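You operate a simulated robot arm through the tools that you are given. There is no shell and no other tool. Be economical: measure what you need, move in short steps, check, and stop when the job is done.

The job below is to be done with a simulated two-armed robot. You get a single attempt, and the scene is never put back.

Task
Pin the red trestle's arm at its white band, then lay the white batten.
Fine: rest the pin in the yellow tray meanwhile; the batten sits in both notches; leave the blue trestle and the plain batten as they are.

The check looks at the end state, three seconds after you hand in, the way a careful person would. Anything else that was tipped, shoved, dropped, spilled or broken makes it a failure.

Robot
Two 6-joint arms with fingered hands on one trunk, on a base that drives. Base frame: it is fixed to the floor where the robot stands at the start and does not move with it; the origin is under the middle of the robot, x ahead of it, y to its left, z up. Lengths are in mm, angles in rad, forces in N, time in s.
The left shoulder is at the start at [22, 170, 1319], the right one opposite. With the tool pointing down near the work surface each hand reaches from about 580 to 740 mm from the robot's upright axis, wherever it stands, measured 20 degrees to its own side. Places, roughly: blue trestle arm [400, -600, 800]; hole in the red trestle [500, -100, 800]; notch of the blue trestle arm [300, -600, 900]; notch of the red trestle arm [400, -100, 900]; red trestle arm [500, -100, 800]; tray by the trestles [500, -400, 700]. Payload 4.4 kg a hand.
Tool frame (each hand has its own): the origin (TCP) lies between the finger pads and is the grasp point; the fingertips stand 33 mm ahead of it; z points along the fingers, y is the line along which they close. Largest opening 164 mm; the body of the gripper starts 93 mm behind the TCP. The gripper is a hand of 5 fingers: y runs from the thumb to the fingers, the wrist lies at [0, 0, -257] in the tool frame, and closing takes about 1.5 s.
Orientation is that of the tool frame in the base frame, as [roll, pitch, yaw] about the fixed x, y, z axes, in that order (R = Rz(yaw) Ry(pitch) Rx(roll)). With the fingers straight down and closing along the base's y, the tool's x points along the base's -x, its y along +y and its z along -z.

Tools
- The arms move only by the tool jog_arm. It takes "left_targets", "right_targets" or both (then of equal length, played together; a hand with none holds still); each is a list of rows, each a list of 7 numbers: the shift along the tool's x, y, z in units of 400 mm (1.0 is 400 mm), then the turn, a rotation vector about the tool's x, y, z in units of 180 degrees (1.0 is 180 degrees), then the opening, from 0 (shut) to 1 (fully open). In form: [[x, y, z, ax, ay, az, grip], ...]. A call has 1 to 20 rows; each row is the pose to reach, as a shift and turn from the pose commanded when the call began, along the tool's axes at that moment. A call with a number of a shift or a turn outside -1 to 1 is refused whole. Rows are played at 5 a second. More than 50 mm and 0.15 rad between two rows, or a gripper value outside its range, and nothing of the call is played. Where a pose cannot be reached the arm comes as near as it can. A force on the tool above 90 N (or 10 N above the force at the start of the call, whichever is more), or a blocked arm, ends the call early, and 0.2 s more pass. The fingers move at their own pace (about 72 mm/s each) and stop on an object; they squeeze with about 30 N. The grip force told is the motor's: it shows also when the fingers shut on nothing. Time passes only in rows, and 0.2 s behind the last, so rows that repeat a pose let the fingers close. The reply holds the time, the measured pose of the TCP, the force on the tool along the base axes, the opening and the grip force, in the units named above and with some noise, with the torque about the TCP (base axes, N m) and any sound that the robot's microphone picked up, and new pictures: "pictures" is both (left out), scene, wrist or none (wrist: the cameras of the hands that moved).
- Cameras (640 x 400 px; columns grow to the right, rows downward): "scene" is now at [75.1, -36, 1466.9]; the picture's right is [-0.51, -0.86, 0.00], its down [-0.70, 0.42, -0.58] and it looks along [0.50, -0.30, -0.81] (base axes); focal length 248 px, centre (320, 200). "left" rides on the left gripper at [-93, -1, -124] in its tool frame; the picture's right is [0.01, -1.00, 0.00], its down [0.80, 0.01, -0.60] and it looks along [0.60, 0.01, 0.80] (tool axes); focal length 275 px, centre (320, 200). "right" rides on the right gripper at [93, -1, -124] in its tool frame; the picture's right is [0.01, 1.00, 0.00], its down [-0.80, 0.01, -0.60] and it looks along [-0.60, 0.01, 0.80] (tool axes); focal length 275 px, centre (320, 200). There is no depth. A picture from a camera that has moved, and an enlarged one, comes with that camera's place and axes in the base frame and with its lens.
- slide_trunk(by): slides the trunk up (or, below 0, down) by that many mm; the arms and the scene camera ride with it, the base frame stays. It gives what a move gives, with no picture.
- steer(legs): drives the robot by 1 to 6 legs, each [ahead, left, turn to the left] in mm, mm and rad, along the robot's own axes; the way and the turn of a leg run together, so that a leg with both is an arc; at most 1500 mm and 3.142 rad a leg. The arms and the cameras ride along, it lands a little off, and it stops where it bumps. It gives what a move gives, and a new picture of the scene camera.
- set_grasp(shape, hand): the hand has 5 fingers and takes this shape, open, in about a second: jaw (thumb against the fingers, like two jaws); tri (thumb and two fingers); tip (a fingertip pinch); poke (one finger out to press); point (the index stretched); flat (the hand flat); cup (the hand cupped); fist (a fist). The gripper value then closes the fingers along that shape, each until it touches; the sizes above hold for jaw. It gives what a move gives, with no picture.
- turn_head(pan, tilt): turns the head with the scene camera to pan (to the left, within 1.501 rad either way) and tilt (down, from -0.506 to 1.204), counted from straight ahead of the robot. It gives what a move gives, and a new picture of the scene camera.
- close_up(camera, box): a new picture of the part [left, top, right, bottom] of that camera's present view, enlarged. It takes no simulated time.
- sign_off(): hands the job in; it is judged then, once.

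Work in short steps. Places have to be worked out from the pictures, the camera data and where the tool is seen: move nearer, look again, correct. Check each grasp and each placing, and mend what went wrong. You have 120 turns and 260 pictures in all, those below and enlarged ones among them. Open the grippers and draw the arms clear of the work before you hand the job in, unless the task says otherwise; then end with one line.

The tools are called after "Emit:" as name(argument=value, ...) on one line, values as JSON. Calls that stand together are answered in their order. jog_arm: Moves the arms, as the interface text tells. Its arguments: {"type":"object","properties":{"left_targets":{"type":"array","items":{"type":"array","items":{"type":"number"}}},"right_targets":{"type":"array","items":{"type":"array","items":{"type":"number"}}},"pictures":{"type":"string","enum":["both","scene","wrist","none"]}},"required":[]} The other tools are called the same way: slide_trunk (by) slides the trunk up or down; set_grasp (shape, hand) gives the hand a shape; steer (legs) drives the base; turn_head (pan, tilt) turns the head that bears the scene camera; close_up (camera, box) takes an enlarged picture of a part of a camera's view; sign_off () hands the job in.

At the start:

```text
time: 0.0
left_eef_pos: [675.3, -5.9, 1034.6]
left_tool_rot: [-3.142, 0.0, -3.141]
left_contact_force: [-1.2, 0.2, 0.0]
left_wrist_torque: [0.03, -0.01, -0.05]
left_width: 164.3
left_gripper_force: 0.0
left_shape: jaw
right_eef_pos: [332.8, -357.4, 1118.1]
right_tool_rot: [-3.141, -0.001, -3.142]
right_contact_force: [0.1, -0.1, 0.0]
right_wrist_torque: [0.0, -0.03, 0.0]
right_width: 163.8
right_gripper_force: 0.0
right_shape: jaw
trunk travel left (down, up): [-571.0, 171.0]
robot x, y, heading: [-1.2, -1.1, 0.001]
head pan, tilt: [-0.539, 0.951]
```

scene: 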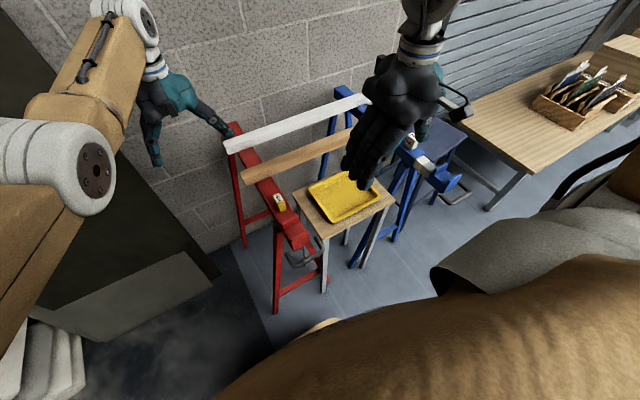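
right: 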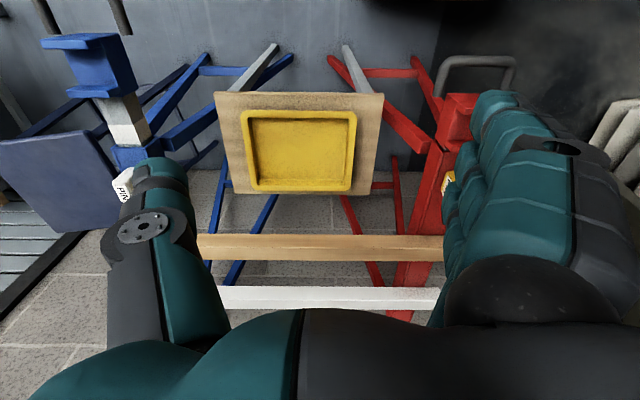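
left: 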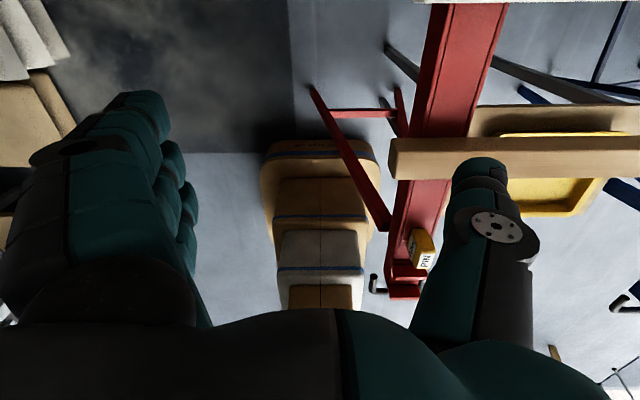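

The scene shows two trestles, a tray between them, and two battens (white, plain). I look closer at the red and blue trestles before moving.

Emit:
close_up(camera="scene", box=[220, 80, 380, 280])

Emit:
close_up(camera="left", box=[340, 160, 500, 310])

Emit:
close_up(camera="scene", box=[320, 80, 480, 280])

Emit:
close_up(camera="right", box=[0, 20, 200, 220])

```text
2.00 times, centred on (300, 180) of scene
camera zoom: at [75.1, -36.0, 1466.9], right [-0.51, -0.86, 0.0], down [-0.7, 0.42, -0.58], along [0.5, -0.3, -0.81], focal length 497 px, centre (360, 240)
```

zoom: 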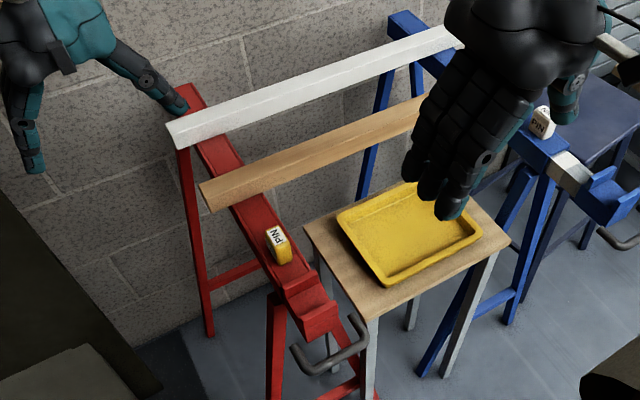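

```text
2.67 times, centred on (420, 235) of left
camera zoom: at [767.3, -7.7, 1157.3], right [-0.01, -1.0, 0.0], down [-0.8, 0.01, 0.6], along [-0.6, 0.01, -0.8], focal length 734 px, centre (53, 107)
```

zoom: 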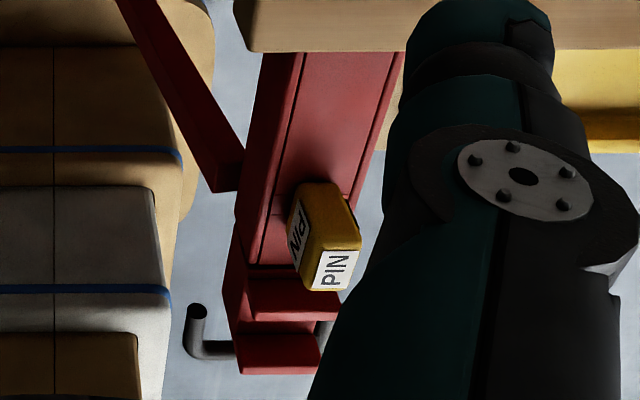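

```text
2.00 times, centred on (400, 180) of scene
camera zoom: at [75.1, -36.0, 1466.9], right [-0.51, -0.86, 0.0], down [-0.7, 0.42, -0.58], along [0.5, -0.3, -0.81], focal length 497 px, centre (160, 240)
```

zoom: 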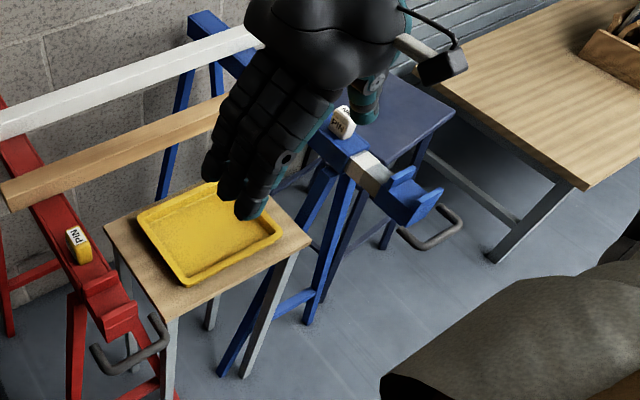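

```text
2.00 times, centred on (100, 120) of right
camera zoom: at [240.4, -359.6, 1241.8], right [-0.01, 1.0, 0.0], down [0.8, 0.01, 0.6], along [0.6, 0.01, -0.8], focal length 551 px, centre (760, 360)
```

zoom: 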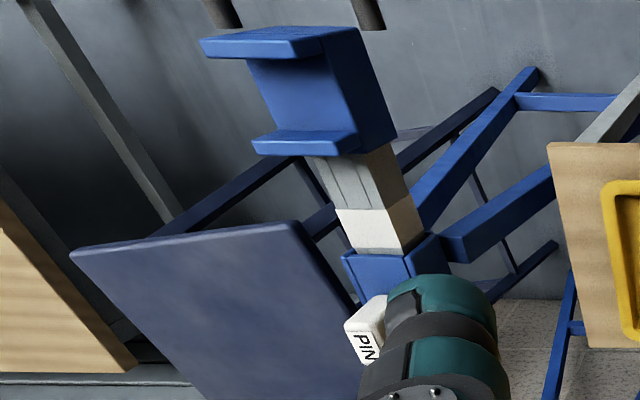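

I zoom in on the blue trestle's band as the reference for how the pinned state looks, and on the red arm end.

Emit:
close_up(camera="scene", box=[400, 120, 480, 210])

Emit:
close_up(camera="right", box=[60, 90, 160, 210])

Emit:
close_up(camera="scene", box=[260, 180, 340, 280])

```text
4.44 times, centred on (440, 165) of scene
camera zoom: at [75.1, -36.0, 1466.9], right [-0.51, -0.86, 0.0], down [-0.7, 0.42, -0.58], along [0.5, -0.3, -0.81], focal length 1104 px, centre (-213, 356)
```

zoom: 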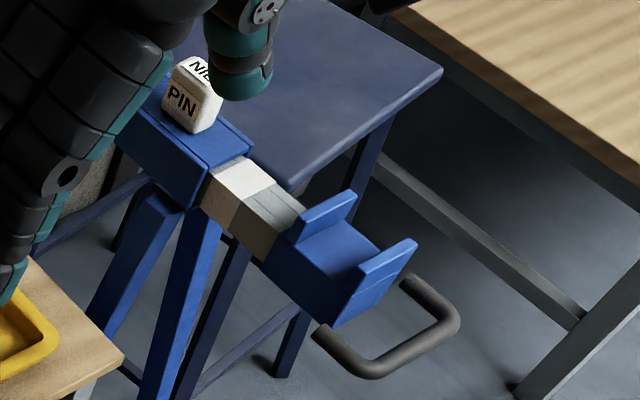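

```text
3.33 times, centred on (110, 150) of right
camera zoom: at [240.4, -359.6, 1241.8], right [-0.01, 1.0, 0.0], down [0.8, 0.01, 0.6], along [0.6, 0.01, -0.8], focal length 918 px, centre (1020, 367)
```

zoom: 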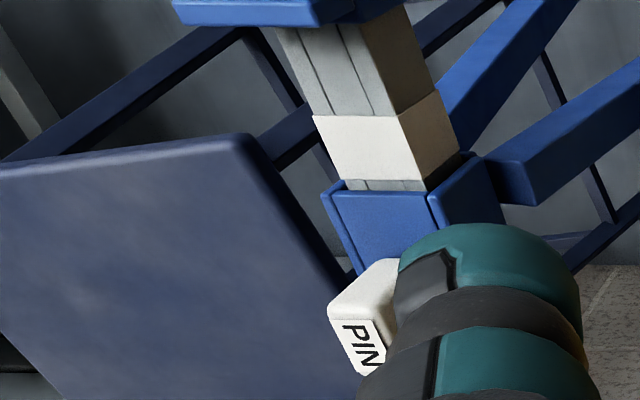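

```text
4.00 times, centred on (300, 230) of scene
camera zoom: at [75.1, -36.0, 1466.9], right [-0.51, -0.86, 0.0], down [-0.7, 0.42, -0.58], along [0.5, -0.3, -0.81], focal length 994 px, centre (400, 80)
```

zoom: 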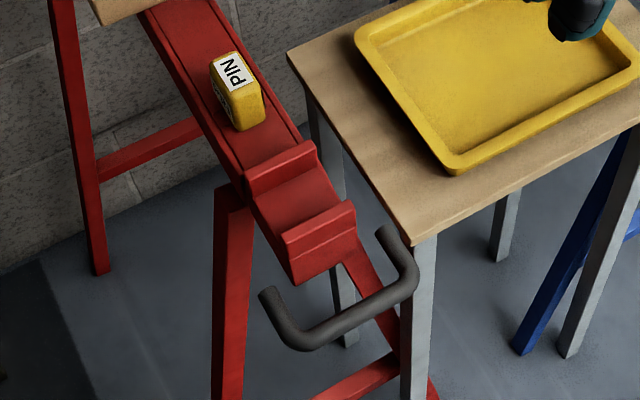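

The red pin is at about (497,-149), its arm end at about (384,-145), retracted; blue has its band just outside the sleeve with notch x≈310. I drive back and right so the left hand comes over the red pin and the robot faces between the trestles.

Emit:
steer(legs=[[-120, -380, 0]])

Emit:
turn_head(pan=0.3, tilt=0.75)

```text
time: 2.5
left_eef_pos: [557.1, -389.2, 1034.7]
left_tool_rot: [-3.141, 0.0, -3.138]
left_contact_force: [-0.1, -0.8, 0.8]
left_wrist_torque: [0.05, 0.0, 0.04]
left_width: 163.8
left_gripper_force: 0.0
left_shape: jaw
right_eef_pos: [214.3, -740.7, 1117.1]
right_tool_rot: [3.14, -0.001, -3.14]
right_contact_force: [0.9, -0.4, -0.3]
right_wrist_torque: [0.03, -0.03, 0.01]
right_width: 163.6
right_gripper_force: 0.0
right_shape: jaw
trunk travel left (down, up): [-571.0, 171.0]
robot x, y, heading: [-118.0, -380.1, 0.005]
head pan, tilt: [-0.539, 0.951]
camera scene: at [-43.7, -421.2, 1466.9], right [-0.51, -0.86, 0.0], down [-0.7, 0.42, -0.58], along [0.5, -0.3, -0.81], focal length 248 px, centre (320, 200)
```

scene: 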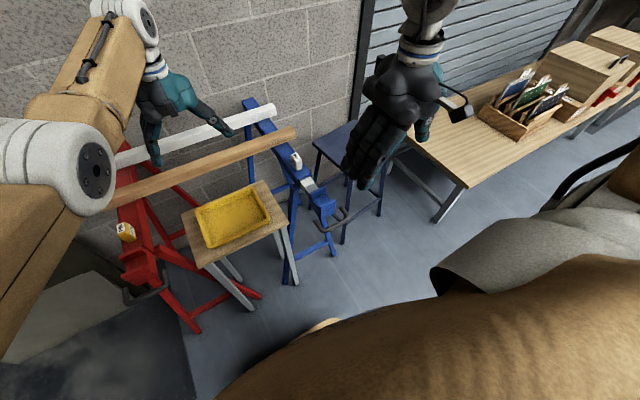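

```text
time: 3.7
left_eef_pos: [556.4, -387.3, 1033.5]
left_tool_rot: [3.141, -0.001, -3.138]
left_contact_force: [0.0, -0.1, 0.6]
left_wrist_torque: [0.01, 0.0, 0.01]
left_width: 164.1
left_gripper_force: 0.2
left_shape: jaw
right_eef_pos: [215.5, -740.4, 1117.9]
right_tool_rot: [-3.141, 0.0, -3.14]
right_contact_force: [-1.2, 1.1, -0.6]
right_wrist_torque: [0.06, -0.01, 0.0]
right_width: 164.0
right_gripper_force: 0.1
right_shape: jaw
trunk travel left (down, up): [-571.0, 171.0]
robot x, y, heading: [-118.3, -382.7, -0.001]
head pan, tilt: [0.3, 0.75]
camera scene: at [-26.8, -358.5, 1482.5], right [0.3, -0.95, 0.0], down [-0.65, -0.2, -0.73], along [0.7, 0.22, -0.68], focal length 248 px, centre (320, 200)
```

scene: 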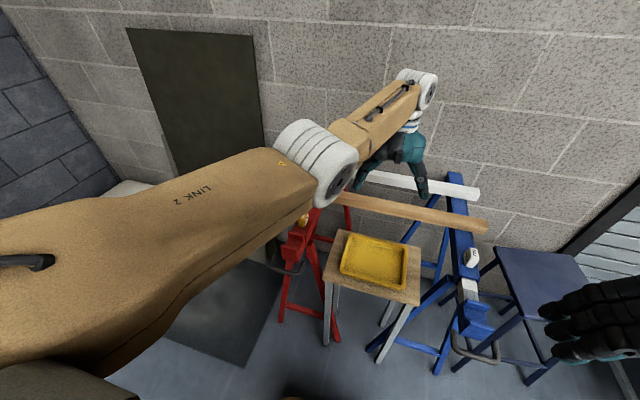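

The pin's knob triangulates to about (483,-146,890). I move the left hand above it at the present height.

Emit:
jog_arm(left_targets=[[0.03, 0.1, 0, 0, 0, 0, 1], [0.06, 0.2, 0, 0, 0, 0, 1], [0.09, 0.3, 0, 0, 0, 0, 1], [0.12, 0.4, 0, 0, 0, 0, 1], [0.15, 0.5, 0, 0, 0, 0, 0.8], [0.18, 0.6, 0, 0, 0, 0, 0.6], [0.18, 0.6, 0, 0, 0, 0, 0.6]])

```text
time: 5.3
left_eef_pos: [531.4, -145.4, 1006.9]
left_tool_rot: [3.14, -0.001, -3.137]
left_contact_force: [-0.3, -0.3, -0.1]
left_wrist_torque: [0.03, 0.03, -0.01]
left_width: 99.2
left_gripper_force: 0.1
left_shape: jaw
left hand out of reach, approached as far as the arm can: row 3, 4, 5, 6, 7
right_eef_pos: [214.8, -742.0, 1117.0]
right_tool_rot: [3.14, 0.001, -3.14]
right_contact_force: [0.5, -0.6, -0.3]
right_wrist_torque: [0.02, 0.01, 0.0]
right_width: 163.9
right_gripper_force: 0.0
right_shape: jaw
trunk travel left (down, up): [-571.0, 171.0]
robot x, y, heading: [-119.1, -383.8, 0.006]
head pan, tilt: [0.3, 0.75]
camera scene: at [-26.7, -359.9, 1482.5], right [0.3, -0.95, 0.0], down [-0.65, -0.2, -0.73], along [0.7, 0.22, -0.68], focal length 248 px, centre (320, 200)
camera left: at [623.0, -147.2, 1129.7], right [-0.01, -1.0, 0.0], down [-0.8, 0.01, 0.6], along [-0.6, 0.01, -0.8], focal length 275 px, centre (320, 200)
```

scene: 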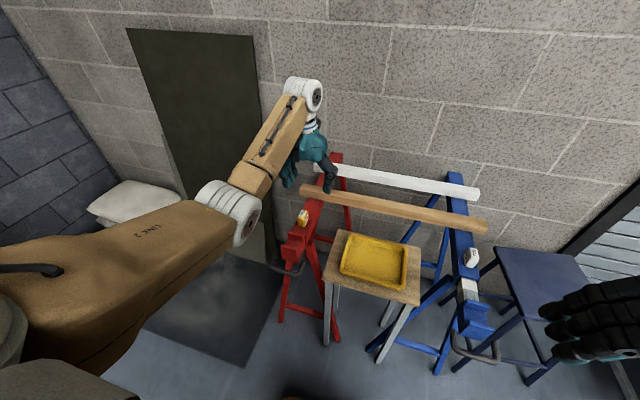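
left: 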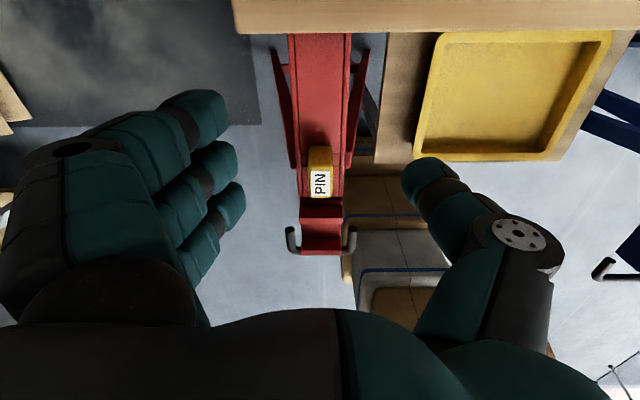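

The arm hit its inner limit (about 690 mm at this height); the wrist view puts the pin at about (478,-145). I back the base up 50 mm so the hand comes over the pin.

Emit:
steer(legs=[[-52, 0, 0]])

Emit:
close_up(camera="left", box=[220, 80, 420, 260])

```text
time: 6.2
left_eef_pos: [477.7, -145.0, 1007.4]
left_tool_rot: [-3.141, 0.002, -3.14]
left_contact_force: [-1.4, 0.8, 0.5]
left_wrist_torque: [0.01, -0.05, 0.03]
left_width: 99.4
left_gripper_force: 0.1
left_shape: jaw
right_eef_pos: [160.1, -740.6, 1117.6]
right_tool_rot: [-3.141, 0.0, -3.14]
right_contact_force: [-1.1, 0.3, 0.9]
right_wrist_torque: [0.0, -0.1, 0.02]
right_width: 164.0
right_gripper_force: 0.1
right_shape: jaw
trunk travel left (down, up): [-571.0, 171.0]
robot x, y, heading: [-173.2, -386.9, -0.002]
head pan, tilt: [0.3, 0.75]
camera scene: at [-81.9, -358.7, 1482.8], right [0.3, -0.95, 0.0], down [-0.65, -0.2, -0.73], along [0.7, 0.22, -0.68], focal length 248 px, centre (320, 200)
```

scene: 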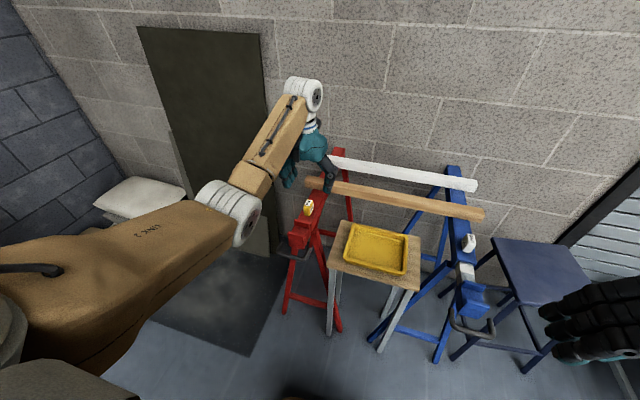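

```text
2.22 times, centred on (320, 170) of left
camera zoom: at [568.9, -147.1, 1131.2], right [-0.01, -1.0, 0.0], down [-0.8, 0.01, 0.6], along [-0.6, 0.01, -0.8], focal length 612 px, centre (320, 267)
```

zoom: 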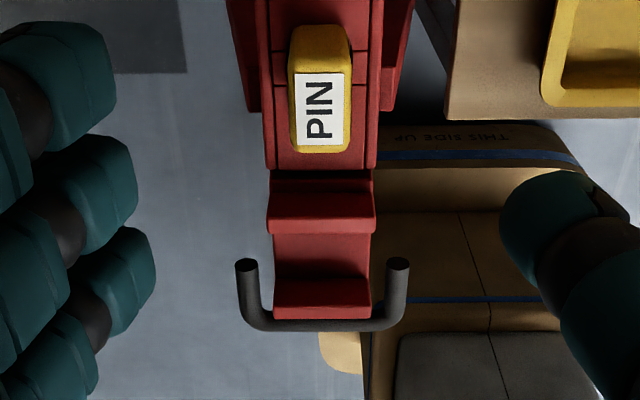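

The hand is over the pin (knob centre about (475,-144), roughly 22 mm wide in y). I lower to TCP z≈940 and look again.

Emit:
jog_arm(left_targets=[[0.0075, 0, 0.08, 0, 0, 0, 0.45], [0.0075, 0, 0.168, 0, 0, 0, 0.45], [0.0075, 0, 0.168, 0, 0, 0, 0.45]])

Emit:
close_up(camera="scene", box=[260, 130, 360, 250])

```text
time: 7.0
left_eef_pos: [478.8, -143.4, 937.5]
left_tool_rot: [3.141, 0.0, -3.14]
left_contact_force: [-0.6, 0.3, 0.1]
left_wrist_torque: [0.02, 0.01, 0.0]
left_width: 74.9
left_gripper_force: 0.0
left_shape: jaw
right_eef_pos: [162.4, -741.5, 1117.6]
right_tool_rot: [3.14, 0.0, -3.14]
right_contact_force: [0.4, -1.3, 0.3]
right_wrist_torque: [-0.02, 0.0, -0.01]
right_width: 164.2
right_gripper_force: 0.1
right_shape: jaw
trunk travel left (down, up): [-571.0, 171.0]
robot x, y, heading: [-165.4, -381.1, 0.003]
head pan, tilt: [0.3, 0.75]
camera scene: at [-78.3, -358.6, 1482.5], right [0.3, -0.95, 0.0], down [-0.65, -0.2, -0.73], along [0.7, 0.22, -0.68], focal length 248 px, centre (320, 200)
camera left: at [570.4, -145.3, 1060.6], right [-0.01, -1.0, 0.0], down [-0.8, 0.01, 0.6], along [-0.6, 0.01, -0.8], focal length 275 px, centre (320, 200)
```

scene: 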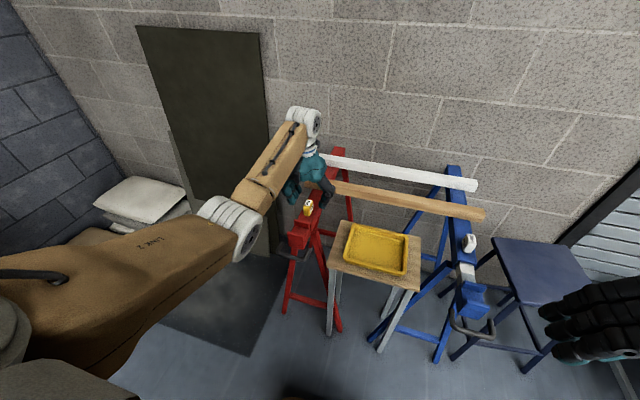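
left: 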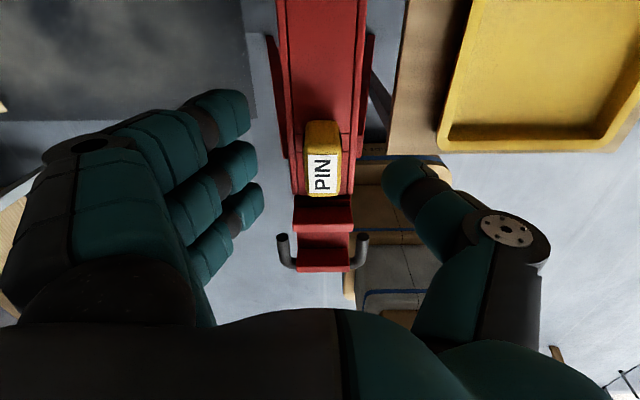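

```text
3.33 times, centred on (310, 190) of scene
camera zoom: at [-78.3, -358.6, 1482.5], right [0.3, -0.95, 0.0], down [-0.65, -0.2, -0.73], along [0.7, 0.22, -0.68], focal length 828 px, centre (353, 233)
```

zoom: 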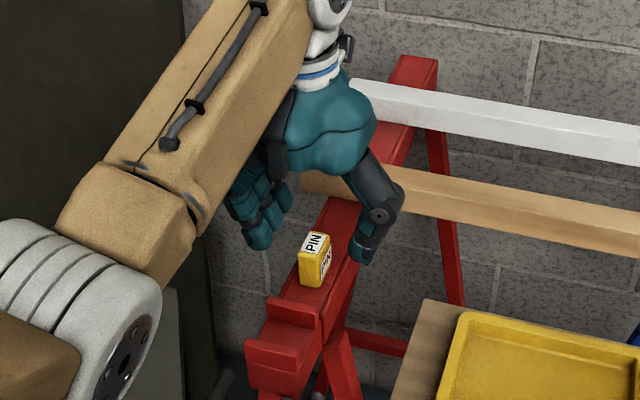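

Two-view triangulation: knob top z≈908, sleeve top z≈871, centre (478,-145). I lower so the fingertips stop about 5 mm above the sleeve, then close.

Emit:
jog_arm(left_targets=[[0, -0.003, 0.035, 0, 0, 0, 0.45], [0, -0.003, 0.072, 0, 0, 0, 0.45], [0, -0.003, 0.072, 0, 0, 0, 0.45]], pictures="wrist")

Emit:
close_up(camera="scene", box=[260, 130, 360, 250])

```text
time: 7.8
left_eef_pos: [476.9, -145.9, 908.6]
left_tool_rot: [-3.142, 0.0, -3.14]
left_contact_force: [-0.3, -0.7, 0.4]
left_wrist_torque: [0.01, 0.01, -0.05]
left_width: 74.6
left_gripper_force: 0.0
left_shape: jaw
right_eef_pos: [163.2, -740.6, 1117.6]
right_tool_rot: [3.141, 0.001, -3.138]
right_contact_force: [-0.8, 0.3, 0.2]
right_wrist_torque: [-0.03, -0.04, 0.0]
right_width: 164.0
right_gripper_force: 0.0
right_shape: jaw
trunk travel left (down, up): [-571.0, 171.0]
robot x, y, heading: [-171.6, -383.6, -0.001]
head pan, tilt: [0.3, 0.75]
camera left: at [568.8, -148.1, 1032.4], right [-0.01, -1.0, 0.0], down [-0.8, 0.01, 0.6], along [-0.6, 0.01, -0.8], focal length 275 px, centre (320, 200)
```

left: 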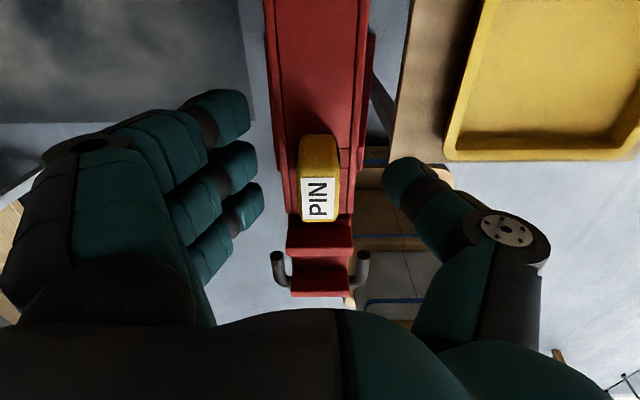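

```text
3.33 times, centred on (310, 190) of scene
camera zoom: at [-78.7, -358.7, 1482.5], right [0.3, -0.95, 0.0], down [-0.65, -0.2, -0.73], along [0.7, 0.22, -0.68], focal length 828 px, centre (353, 233)
```

zoom: 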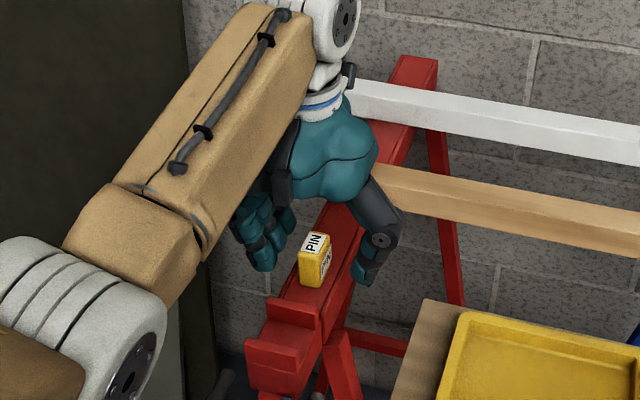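

The fingers straddle the knob with the sleeve free below. I close the hand.

Emit:
jog_arm(left_targets=[[0, 0, 0, 0, 0, 0, 0.2], [0, 0, 0, 0, 0, 0, 0.0], [0, 0, 0, 0, 0, 0, 0.0], [0, 0, 0, 0, 0, 0, 0.0], [0, 0, 0, 0, 0, 0, 0.0], [0, 0, 0, 0, 0, 0, 0.0]])

```text
time: 9.2
left_eef_pos: [477.9, -143.0, 909.3]
left_tool_rot: [3.139, 0.003, -3.138]
left_contact_force: [0.6, 13.6, 5.4]
left_wrist_torque: [0.56, -0.05, 0.03]
left_width: 15.9
left_gripper_force: 30.2
left_shape: jaw
right_eef_pos: [162.3, -739.2, 1117.8]
right_tool_rot: [-3.141, -0.001, -3.139]
right_contact_force: [-0.1, 0.0, -0.4]
right_wrist_torque: [-0.02, 0.01, -0.02]
right_width: 163.8
right_gripper_force: 0.1
right_shape: jaw
trunk travel left (down, up): [-571.0, 171.0]
robot x, y, heading: [-171.9, -384.6, 0.001]
head pan, tilt: [0.3, 0.75]
camera scene: at [-79.1, -357.0, 1482.6], right [0.3, -0.95, 0.0], down [-0.65, -0.2, -0.73], along [0.7, 0.22, -0.68], focal length 248 px, centre (320, 200)
camera left: at [568.6, -145.3, 1033.0], right [-0.01, -1.0, 0.0], down [-0.8, 0.01, 0.6], along [-0.6, 0.01, -0.8], focal length 275 px, centre (320, 200)
```

scene: 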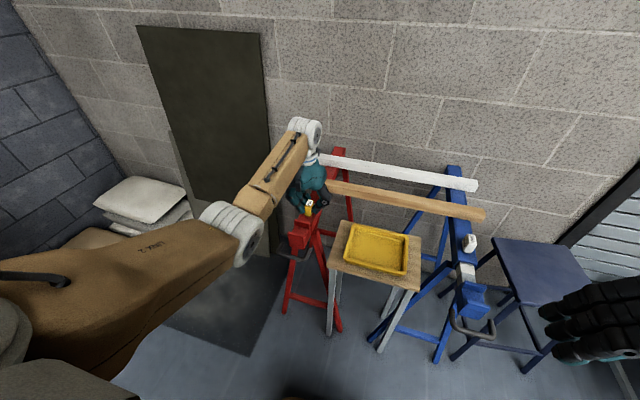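
left: 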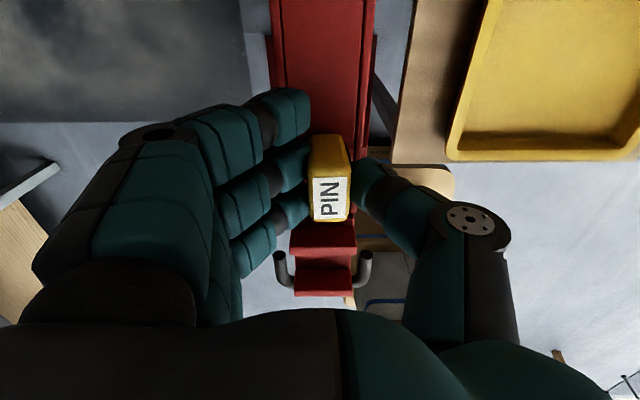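

Gripped at 30 N with a 13.6 N side force; I shift 4 mm in +y to relieve it, then lift slightly.

Emit:
jog_arm(left_targets=[[0, 0.01, 0, 0, 0, 0, 0], [0, 0.01, 0, 0, 0, 0, 0]], pictures="none")

Emit:
jog_arm(left_targets=[[0, 0, -0.025, 0, 0, 0, 0], [0, 0, -0.05, 0, 0, 0, 0], [0, 0, -0.075, 0, 0, 0, 0], [0, 0, -0.1, 0, 0, 0, 0], [0, 0, -0.1, 0, 0, 0, 0]])

```text
time: 9.8
left_eef_pos: [477.6, -141.6, 909.5]
left_tool_rot: [-3.14, 0.001, -3.14]
left_contact_force: [2.8, 5.6, 2.7]
left_wrist_torque: [0.23, -0.08, 0.04]
left_width: 15.8
left_gripper_force: 30.2
left_shape: jaw
right_eef_pos: [162.5, -740.6, 1118.2]
right_tool_rot: [-3.141, 0.0, -3.14]
right_contact_force: [0.4, 0.9, 0.1]
right_wrist_torque: [-0.02, -0.02, -0.02]
right_width: 164.0
right_gripper_force: 0.0
right_shape: jaw
trunk travel left (down, up): [-571.0, 171.0]
robot x, y, heading: [-171.0, -384.6, 0.003]
head pan, tilt: [0.3, 0.75]
```

```text
time: 11.0
left_eef_pos: [476.9, -141.4, 949.6]
left_tool_rot: [-3.14, -0.001, -3.139]
left_contact_force: [1.1, 0.1, -0.9]
left_wrist_torque: [0.02, 0.01, 0.01]
left_width: 15.7
left_gripper_force: 29.6
left_shape: jaw
right_eef_pos: [163.3, -741.1, 1117.6]
right_tool_rot: [3.141, 0.0, 3.141]
right_contact_force: [-0.1, 0.4, -0.8]
right_wrist_torque: [0.02, 0.0, 0.02]
right_width: 163.8
right_gripper_force: 0.1
right_shape: jaw
trunk travel left (down, up): [-571.0, 171.0]
robot x, y, heading: [-170.6, -384.5, 0.0]
head pan, tilt: [0.3, 0.75]
camera scene: at [-78.5, -358.6, 1482.5], right [0.3, -0.95, 0.0], down [-0.65, -0.2, -0.73], along [0.7, 0.22, -0.68], focal length 248 px, centre (320, 200)
camera left: at [568.6, -143.8, 1073.5], right [-0.01, -1.0, 0.0], down [-0.8, 0.01, 0.6], along [-0.6, 0.01, -0.8], focal length 275 px, centre (320, 200)
```

scene: 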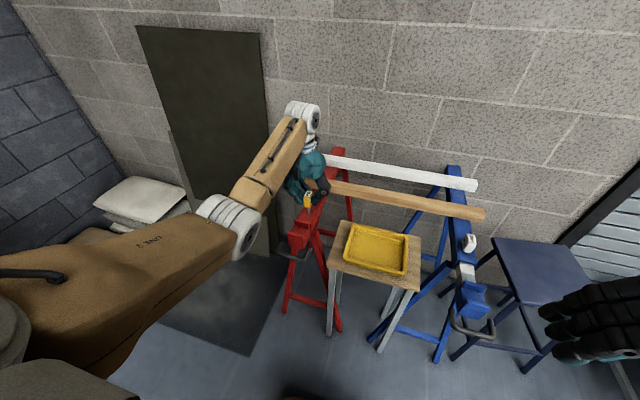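
left: 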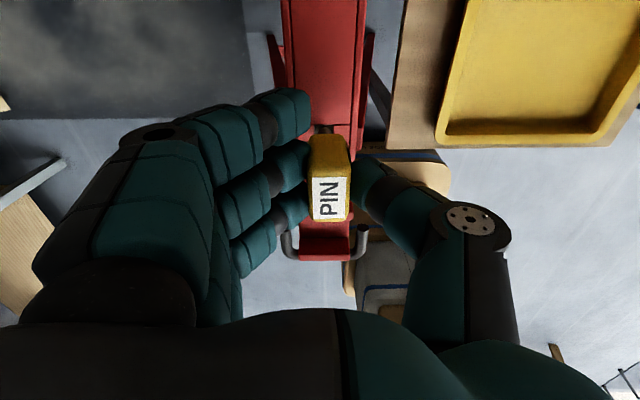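

The pin comes up with the hand. I lift another 80 mm and look at the shaft.

Emit:
jog_arm(left_targets=[[0, 0, -0.06, 0, 0, 0, 0], [0, 0, -0.13, 0, 0, 0, 0], [0, 0, -0.2, 0, 0, 0, 0], [0, 0, -0.2, 0, 0, 0, 0]])

Emit:
close_up(camera="scene", box=[250, 120, 430, 300])

Emit:
close_up(camera="left", box=[260, 40, 400, 280])

```text
time: 12.0
left_eef_pos: [488.5, -139.5, 1022.2]
left_tool_rot: [3.142, -0.001, -3.136]
left_contact_force: [0.3, 0.3, 0.2]
left_wrist_torque: [-0.03, 0.01, 0.01]
left_width: 15.6
left_gripper_force: 29.6
left_shape: jaw
left hand out of reach, approached as far as the arm can: row 3, 4
right_eef_pos: [162.2, -740.4, 1118.8]
right_tool_rot: [3.141, 0.0, -3.14]
right_contact_force: [-0.4, 0.6, 0.1]
right_wrist_torque: [0.02, -0.03, 0.0]
right_width: 164.0
right_gripper_force: 0.1
right_shape: jaw
trunk travel left (down, up): [-571.0, 171.0]
robot x, y, heading: [-172.1, -387.1, 0.001]
head pan, tilt: [0.3, 0.75]
camera scene: at [-78.8, -358.3, 1482.5], right [0.3, -0.95, 0.0], down [-0.65, -0.2, -0.73], along [0.7, 0.22, -0.68], focal length 248 px, centre (320, 200)
camera left: at [580.1, -141.7, 1145.4], right [-0.01, -1.0, 0.0], down [-0.8, 0.01, 0.6], along [-0.6, 0.01, -0.8], focal length 275 px, centre (320, 200)
```

scene: 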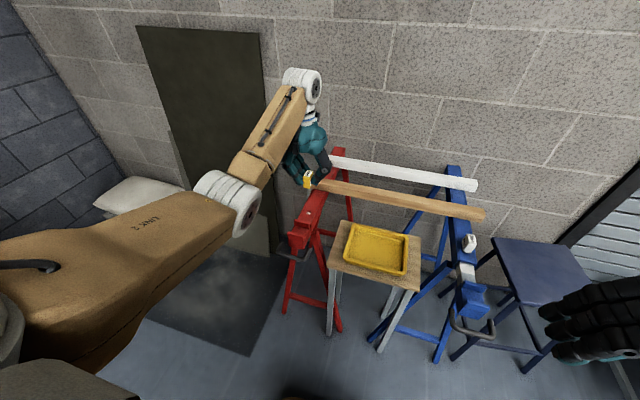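
left: 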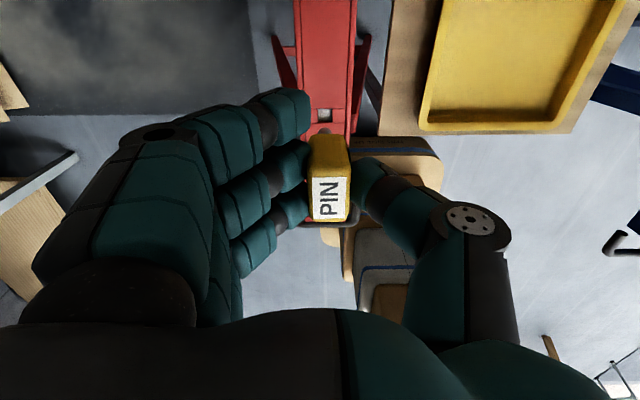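

```text
2.22 times, centred on (340, 210) of scene
camera zoom: at [-78.8, -358.3, 1482.5], right [0.3, -0.95, 0.0], down [-0.65, -0.2, -0.73], along [0.7, 0.22, -0.68], focal length 552 px, centre (276, 178)
```

zoom: 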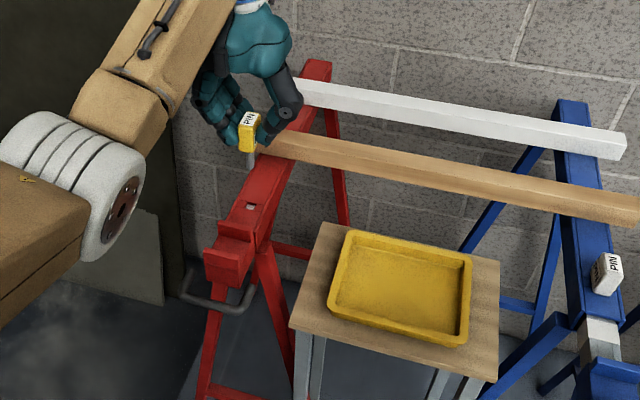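

```text
1.67 times, centred on (330, 160) of left
camera zoom: at [580.1, -141.7, 1145.4], right [-0.01, -1.0, 0.0], down [-0.8, 0.01, 0.6], along [-0.6, 0.01, -0.8], focal length 459 px, centre (303, 267)
```

zoom: 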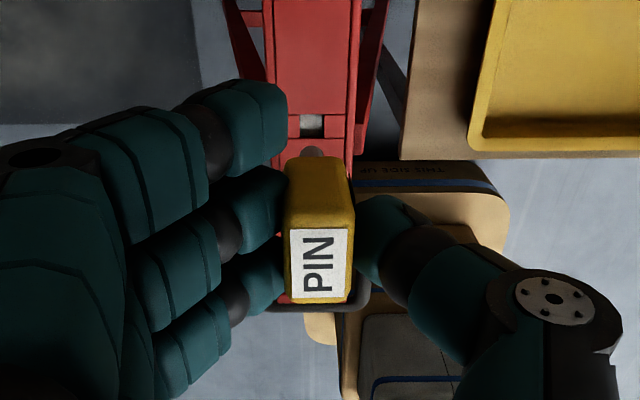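

The pin is out (shaft about 35 mm) and the empty hole shows at about (482,-144). I carry it over the tray.

Emit:
jog_arm(left_targets=[[-0.02, -0.1, 0, 0, 0, 0, 0], [-0.04, -0.2, 0, 0, 0, 0, 0], [-0.06, -0.3, 0.02, 0, 0, 0, 0], [-0.06, -0.4, 0.05, 0, 0, 0, 0], [-0.06, -0.5, 0.1, 0, 0, 0, 0], [-0.06, -0.6, 0.15, 0, 0, 0, 0], [-0.06, -0.6, 0.25, 0, 0, 0, 0], [-0.06, -0.6, 0.25, 0, 0, 0, 0]])

```text
time: 13.8
left_eef_pos: [500.3, -371.6, 929.0]
left_tool_rot: [3.141, 0.001, -3.139]
left_contact_force: [0.3, -0.8, -1.5]
left_wrist_torque: [0.07, -0.02, 0.0]
left_width: 15.8
left_gripper_force: 29.8
left_shape: jaw
left hand out of reach, approached as far as the arm can: row 6, 7, 8
right_eef_pos: [162.1, -742.1, 1118.0]
right_tool_rot: [3.139, 0.001, -3.14]
right_contact_force: [0.5, 0.1, -0.5]
right_wrist_torque: [0.02, -0.03, 0.0]
right_width: 163.8
right_gripper_force: 0.1
right_shape: jaw
trunk travel left (down, up): [-571.0, 171.0]
robot x, y, heading: [-169.4, -381.3, 0.003]
head pan, tilt: [0.3, 0.75]
camera scene: at [-79.6, -360.4, 1482.6], right [0.3, -0.95, 0.0], down [-0.65, -0.2, -0.73], along [0.7, 0.22, -0.68], focal length 248 px, centre (320, 200)
camera left: at [591.3, -374.5, 1052.9], right [-0.01, -1.0, 0.0], down [-0.8, 0.01, 0.6], along [-0.6, 0.01, -0.8], focal length 275 px, centre (320, 200)
```

scene: 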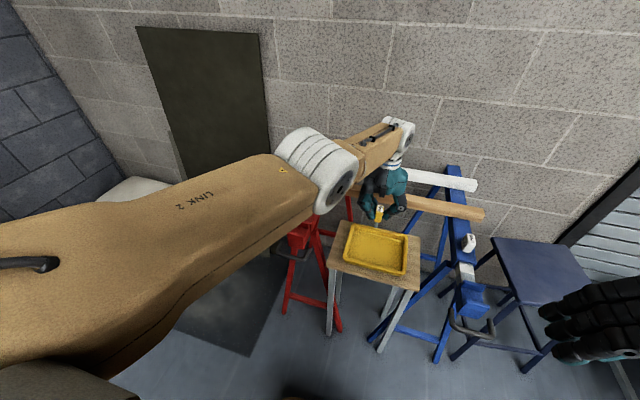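
left: 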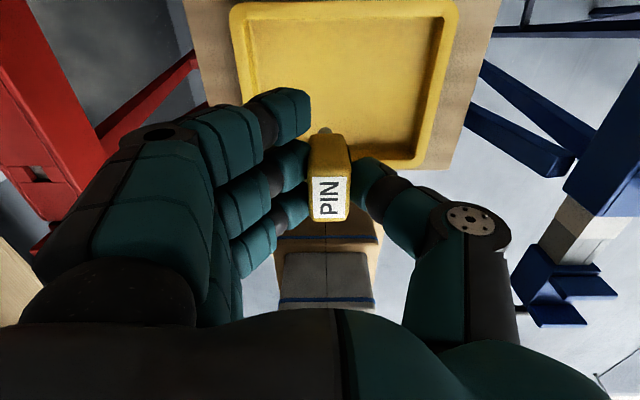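

The arm is at its limit sideways; tray centre is about (497,-398). I shift the base 25 mm right and lower the trunk 90 mm, watching for contact.

Emit:
steer(legs=[[0, -25, 0]])

Emit:
slide_trunk(by=-90)

Emit:
turn_head(pan=0.0, tilt=0.8)

Emit:
close_up(camera="scene", box=[240, 120, 400, 240])

Emit:
close_up(camera="left", box=[160, 0, 480, 240])

```text
time: 14.6
left_eef_pos: [499.7, -395.4, 929.2]
left_tool_rot: [-3.141, 0.0, -3.14]
left_contact_force: [0.2, -0.5, -0.2]
left_wrist_torque: [0.06, -0.02, -0.01]
left_width: 15.9
left_gripper_force: 29.7
left_shape: jaw
right_eef_pos: [162.3, -768.5, 1117.5]
right_tool_rot: [3.139, 0.0, -3.14]
right_contact_force: [0.1, -0.6, 0.3]
right_wrist_torque: [0.05, 0.03, 0.0]
right_width: 164.0
right_gripper_force: 0.0
right_shape: jaw
trunk travel left (down, up): [-571.0, 171.0]
robot x, y, heading: [-165.9, -411.7, -0.0]
head pan, tilt: [0.3, 0.75]
camera scene: at [-78.4, -384.9, 1482.5], right [0.3, -0.95, 0.0], down [-0.65, -0.2, -0.73], along [0.7, 0.22, -0.68], focal length 248 px, centre (320, 200)
```

scene: 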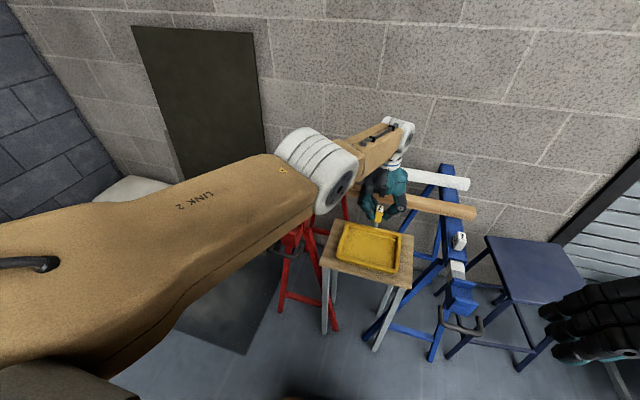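

```text
time: 15.8
left_eef_pos: [501.3, -396.6, 837.4]
left_tool_rot: [3.14, -0.005, -3.139]
left_contact_force: [0.8, -0.9, -0.8]
left_wrist_torque: [-0.01, -0.02, 0.02]
left_width: 15.8
left_gripper_force: 29.9
left_shape: jaw
right_eef_pos: [163.2, -766.3, 1027.6]
right_tool_rot: [-3.141, 0.0, 3.141]
right_contact_force: [-0.9, 0.0, -0.6]
right_wrist_torque: [0.0, -0.02, 0.0]
right_width: 164.3
right_gripper_force: 0.0
right_shape: jaw
trunk travel left (down, up): [-481.0, 261.0]
robot x, y, heading: [-170.8, -409.8, -0.003]
head pan, tilt: [0.3, 0.75]
```

```text
time: 16.6
left_eef_pos: [500.9, -397.4, 836.9]
left_tool_rot: [3.141, -0.006, -3.141]
left_contact_force: [-0.2, 0.1, -1.7]
left_wrist_torque: [0.0, 0.01, 0.02]
left_width: 15.9
left_gripper_force: 29.9
left_shape: jaw
right_eef_pos: [162.6, -766.4, 1028.0]
right_tool_rot: [-3.141, -0.002, -3.14]
right_contact_force: [0.3, 0.3, 0.5]
right_wrist_torque: [-0.02, 0.03, 0.04]
right_width: 163.7
right_gripper_force: 0.0
right_shape: jaw
trunk travel left (down, up): [-481.0, 261.0]
robot x, y, heading: [-169.3, -409.7, 0.003]
head pan, tilt: [0.0, 0.799]
camera scene: at [-70.7, -408.2, 1388.3], right [0.0, -1.0, 0.0], down [-0.72, 0.0, -0.7], along [0.7, 0.0, -0.72], focal length 248 px, centre (320, 200)
```

scene: 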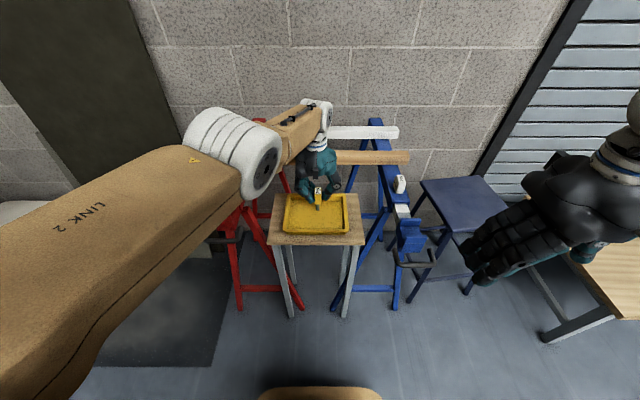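

```text
3.33 times, centred on (320, 180) of scene
camera zoom: at [-70.7, -408.2, 1388.3], right [0.0, -1.0, 0.0], down [-0.72, 0.0, -0.7], along [0.7, 0.0, -0.72], focal length 828 px, centre (320, 267)
```

zoom: 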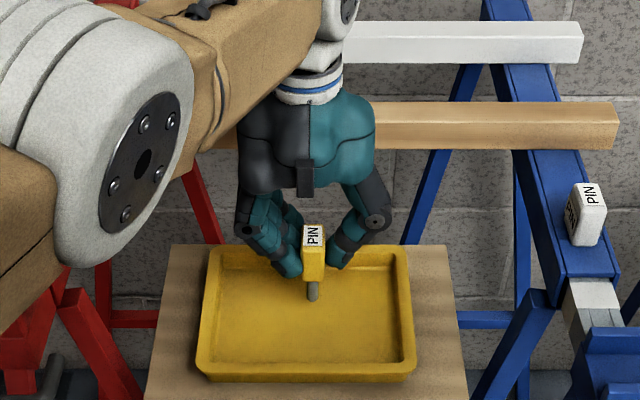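

```text
1.67 times, centred on (320, 120) of left
camera zoom: at [593.7, -398.6, 959.3], right [-0.01, -1.0, 0.0], down [-0.8, 0.01, 0.6], along [-0.6, 0.01, -0.8], focal length 459 px, centre (320, 333)
```

zoom: 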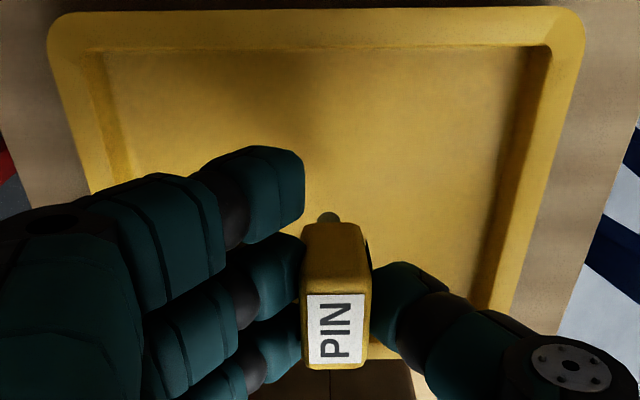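

The pin hangs shaft-down over the tray centre. I check the shaft end before setting it down.

Emit:
close_up(camera="scene", box=[300, 175, 335, 205])

```text
13.33 times, centred on (318, 190) of scene
camera zoom: at [-70.7, -408.2, 1388.3], right [0.0, -1.0, 0.0], down [-0.72, 0.0, -0.7], along [0.7, 0.0, -0.72], focal length 3312 px, centre (353, 333)
```

zoom: 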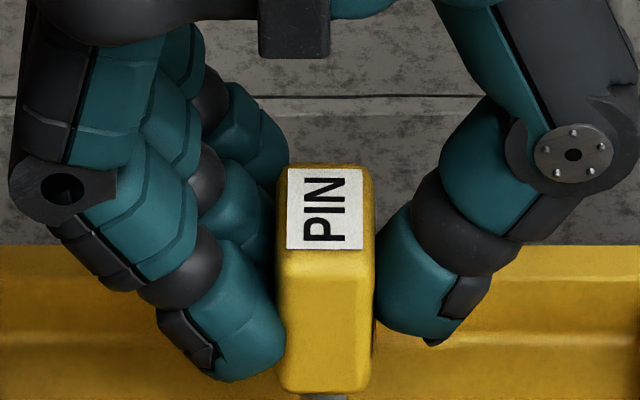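

I look a bit lower.

Emit:
close_up(camera="scene", box=[300, 190, 335, 220])

```text
13.33 times, centred on (318, 205) of scene
camera zoom: at [-70.7, -408.2, 1388.3], right [0.0, -1.0, 0.0], down [-0.72, 0.0, -0.7], along [0.7, 0.0, -0.72], focal length 3312 px, centre (353, 133)
```

zoom: 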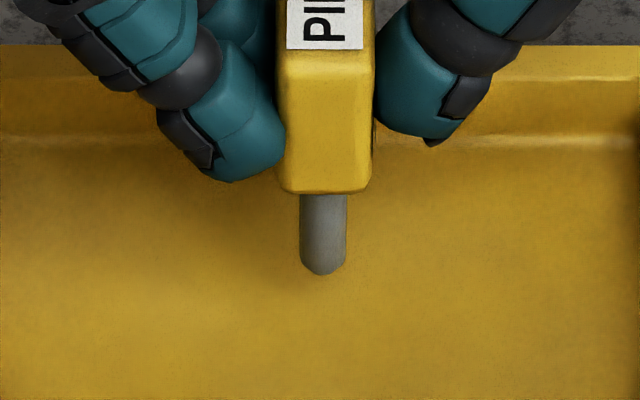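

The shaft has a chamfered tip about 11 mm thick, so it may topple when let go, but it stays within the tray. I lower 30 mm first and look.

Emit:
jog_arm(left_targets=[[0, 0, 0.03, 0, 0, 0, 0], [0, 0, 0.055, 0, 0, 0, 0], [0, 0, 0.08, 0, 0, 0, 0], [0, 0, 0.08, 0, 0, 0, 0]], pictures="none")

Emit:
close_up(camera="scene", box=[280, 170, 360, 240])

```text
time: 17.6
left_eef_pos: [496.4, -390.9, 809.3]
left_tool_rot: [3.141, -0.002, -3.14]
left_contact_force: [0.2, -0.5, 13.9]
left_wrist_torque: [-0.13, 0.01, 0.0]
left_width: 15.8
left_gripper_force: 30.1
left_shape: jaw
left hand out of reach, approached as far as the arm can: row 1, 2, 3, 4
right_eef_pos: [162.4, -767.0, 1028.5]
right_tool_rot: [3.141, -0.002, -3.14]
right_contact_force: [0.5, 0.3, 0.2]
right_wrist_torque: [0.0, -0.03, 0.01]
right_width: 163.7
right_gripper_force: 0.1
right_shape: jaw
trunk travel left (down, up): [-481.0, 261.0]
robot x, y, heading: [-164.8, -406.2, 0.001]
head pan, tilt: [0.0, 0.799]
```

```text
5.71 times, centred on (320, 205) of scene
camera zoom: at [-72.1, -408.3, 1388.6], right [0.0, -1.0, 0.0], down [-0.72, 0.0, -0.7], along [0.7, 0.0, -0.72], focal length 1419 px, centre (320, 171)
```

zoom: 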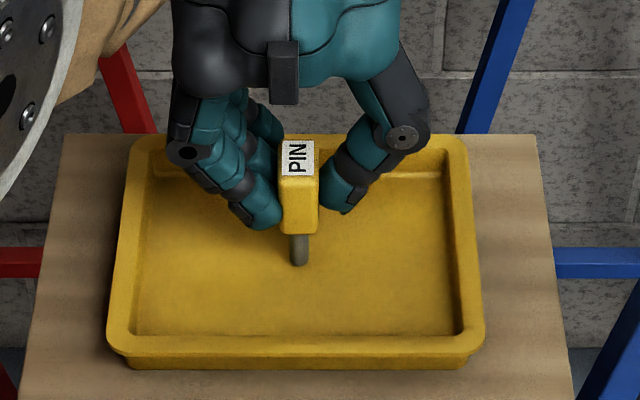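

The tip touches the tray floor (13.9 N). I back off about 3.5 mm to leave only a light touch, and check that the force falls.

Emit:
jog_arm(left_targets=[[0, 0, -0.008, 0, 0, 0, 0], [0, 0, -0.008, 0, 0, 0, 0]], pictures="none")

```text
time: 18.2
left_eef_pos: [495.4, -392.1, 809.6]
left_tool_rot: [3.14, -0.006, -3.141]
left_contact_force: [1.8, -0.8, 3.4]
left_wrist_torque: [-0.06, -0.13, -0.02]
left_width: 16.1
left_gripper_force: 29.4
left_shape: jaw
right_eef_pos: [162.5, -765.6, 1028.3]
right_tool_rot: [-3.14, 0.002, -3.14]
right_contact_force: [0.0, -0.4, 0.0]
right_wrist_torque: [-0.02, 0.0, 0.0]
right_width: 163.9
right_gripper_force: 0.1
right_shape: jaw
trunk travel left (down, up): [-481.0, 261.0]
robot x, y, heading: [-170.7, -409.6, -0.002]
head pan, tilt: [0.0, 0.799]
```

Only 3.4 N remains. I open the fingers a little and see whether the pin stands.

Emit:
jog_arm(left_targets=[[0, 0, -0.002, 0, 0, 0, 0.12], [0, 0, -0.002, 0, 0, 0, 0.2], [0, 0, -0.002, 0, 0, 0, 0.25], [0, 0, -0.002, 0, 0, 0, 0.25], [0, 0, -0.002, 0, 0, 0, 0.25]], pictures="none")

Emit:
close_up(camera="scene", box=[280, 170, 360, 240])

Emit:
close_up(camera="left", box=[160, 0, 480, 240])

```text
time: 19.4
left_eef_pos: [495.8, -391.3, 808.6]
left_tool_rot: [3.141, -0.007, -3.139]
left_contact_force: [-0.5, 0.4, -0.8]
left_wrist_torque: [-0.02, -0.02, 0.01]
left_width: 40.4
left_gripper_force: 0.0
left_shape: jaw
right_eef_pos: [162.2, -767.0, 1027.2]
right_tool_rot: [3.141, 0.001, -3.141]
right_contact_force: [0.2, -1.1, -0.2]
right_wrist_torque: [-0.01, 0.03, -0.01]
right_width: 163.8
right_gripper_force: 0.1
right_shape: jaw
trunk travel left (down, up): [-481.0, 261.0]
robot x, y, heading: [-170.9, -408.3, -0.001]
head pan, tilt: [0.0, 0.799]
```

```text
5.71 times, centred on (320, 205) of scene
camera zoom: at [-70.8, -408.4, 1388.3], right [0.0, -1.0, 0.0], down [-0.72, 0.0, -0.7], along [0.7, 0.0, -0.72], focal length 1419 px, centre (320, 171)
```

zoom: 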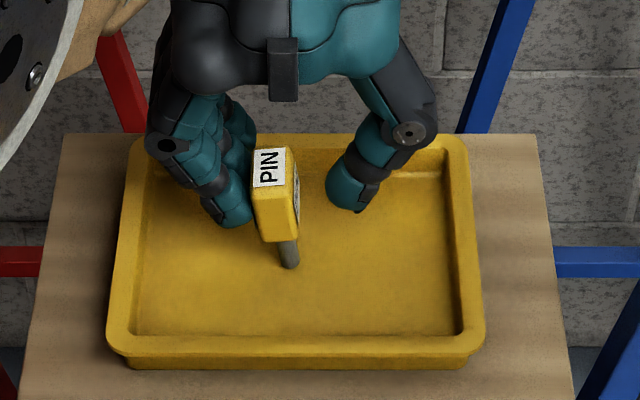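

```text
1.67 times, centred on (320, 120) of left
camera zoom: at [589.1, -393.4, 932.9], right [-0.01, -1.0, 0.0], down [-0.8, 0.01, 0.6], along [-0.6, 0.01, -0.8], focal length 459 px, centre (320, 333)
```

zoom: 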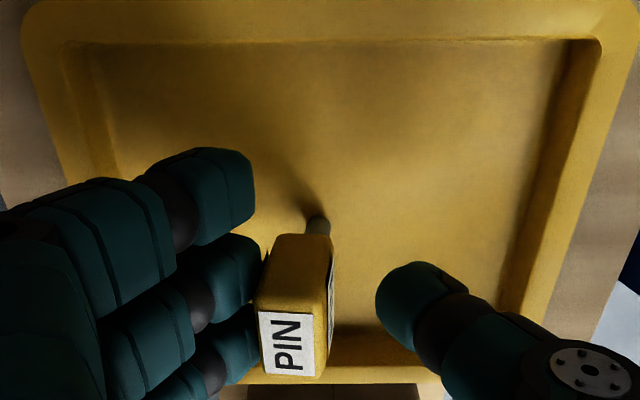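

The pin leans on the fingers at the +y side. I want it to lie with the shaft toward +y, so I nudge the hand to -y, letting it lean on the thumb instead.

Emit:
jog_arm(left_targets=[[0, -0.02, 0, 0, 0, 0, 0.25], [0, -0.04, 0, 0, 0, 0, 0.25], [0, -0.06, 0, 0, 0, 0, 0.25], [0, -0.06, 0, 0, 0, 0, 0.25], [0, -0.06, 0, 0, 0, 0, 0.25]], pictures="none")

Emit:
close_up(camera="scene", box=[280, 170, 360, 240])

```text
time: 20.6
left_eef_pos: [489.5, -409.5, 813.9]
left_tool_rot: [3.141, -0.007, -3.141]
left_contact_force: [-0.1, -0.5, -0.6]
left_wrist_torque: [0.0, -0.01, -0.01]
left_width: 40.4
left_gripper_force: 0.0
left_shape: jaw
left hand out of reach, approached as far as the arm can: row 2, 3, 4, 5
right_eef_pos: [162.1, -766.7, 1027.3]
right_tool_rot: [3.141, -0.002, -3.14]
right_contact_force: [0.0, -0.3, -0.6]
right_wrist_torque: [0.0, -0.01, 0.01]
right_width: 163.8
right_gripper_force: 0.1
right_shape: jaw
trunk travel left (down, up): [-481.0, 261.0]
robot x, y, heading: [-172.8, -412.7, 0.001]
head pan, tilt: [0.0, 0.799]
```

```text
5.71 times, centred on (320, 205) of scene
camera zoom: at [-70.8, -408.5, 1388.3], right [0.0, -1.0, 0.0], down [-0.72, 0.0, -0.7], along [0.7, 0.0, -0.72], focal length 1419 px, centre (320, 171)
```

zoom: 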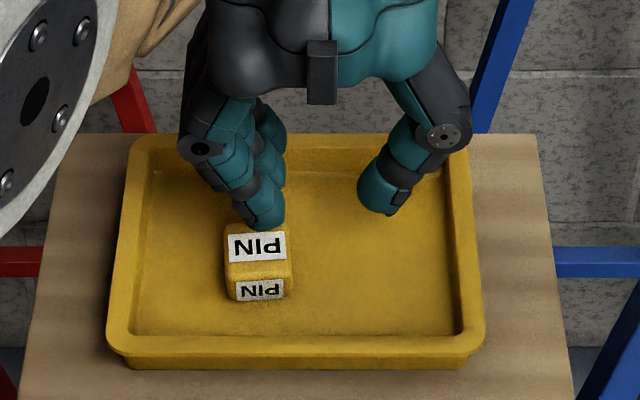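

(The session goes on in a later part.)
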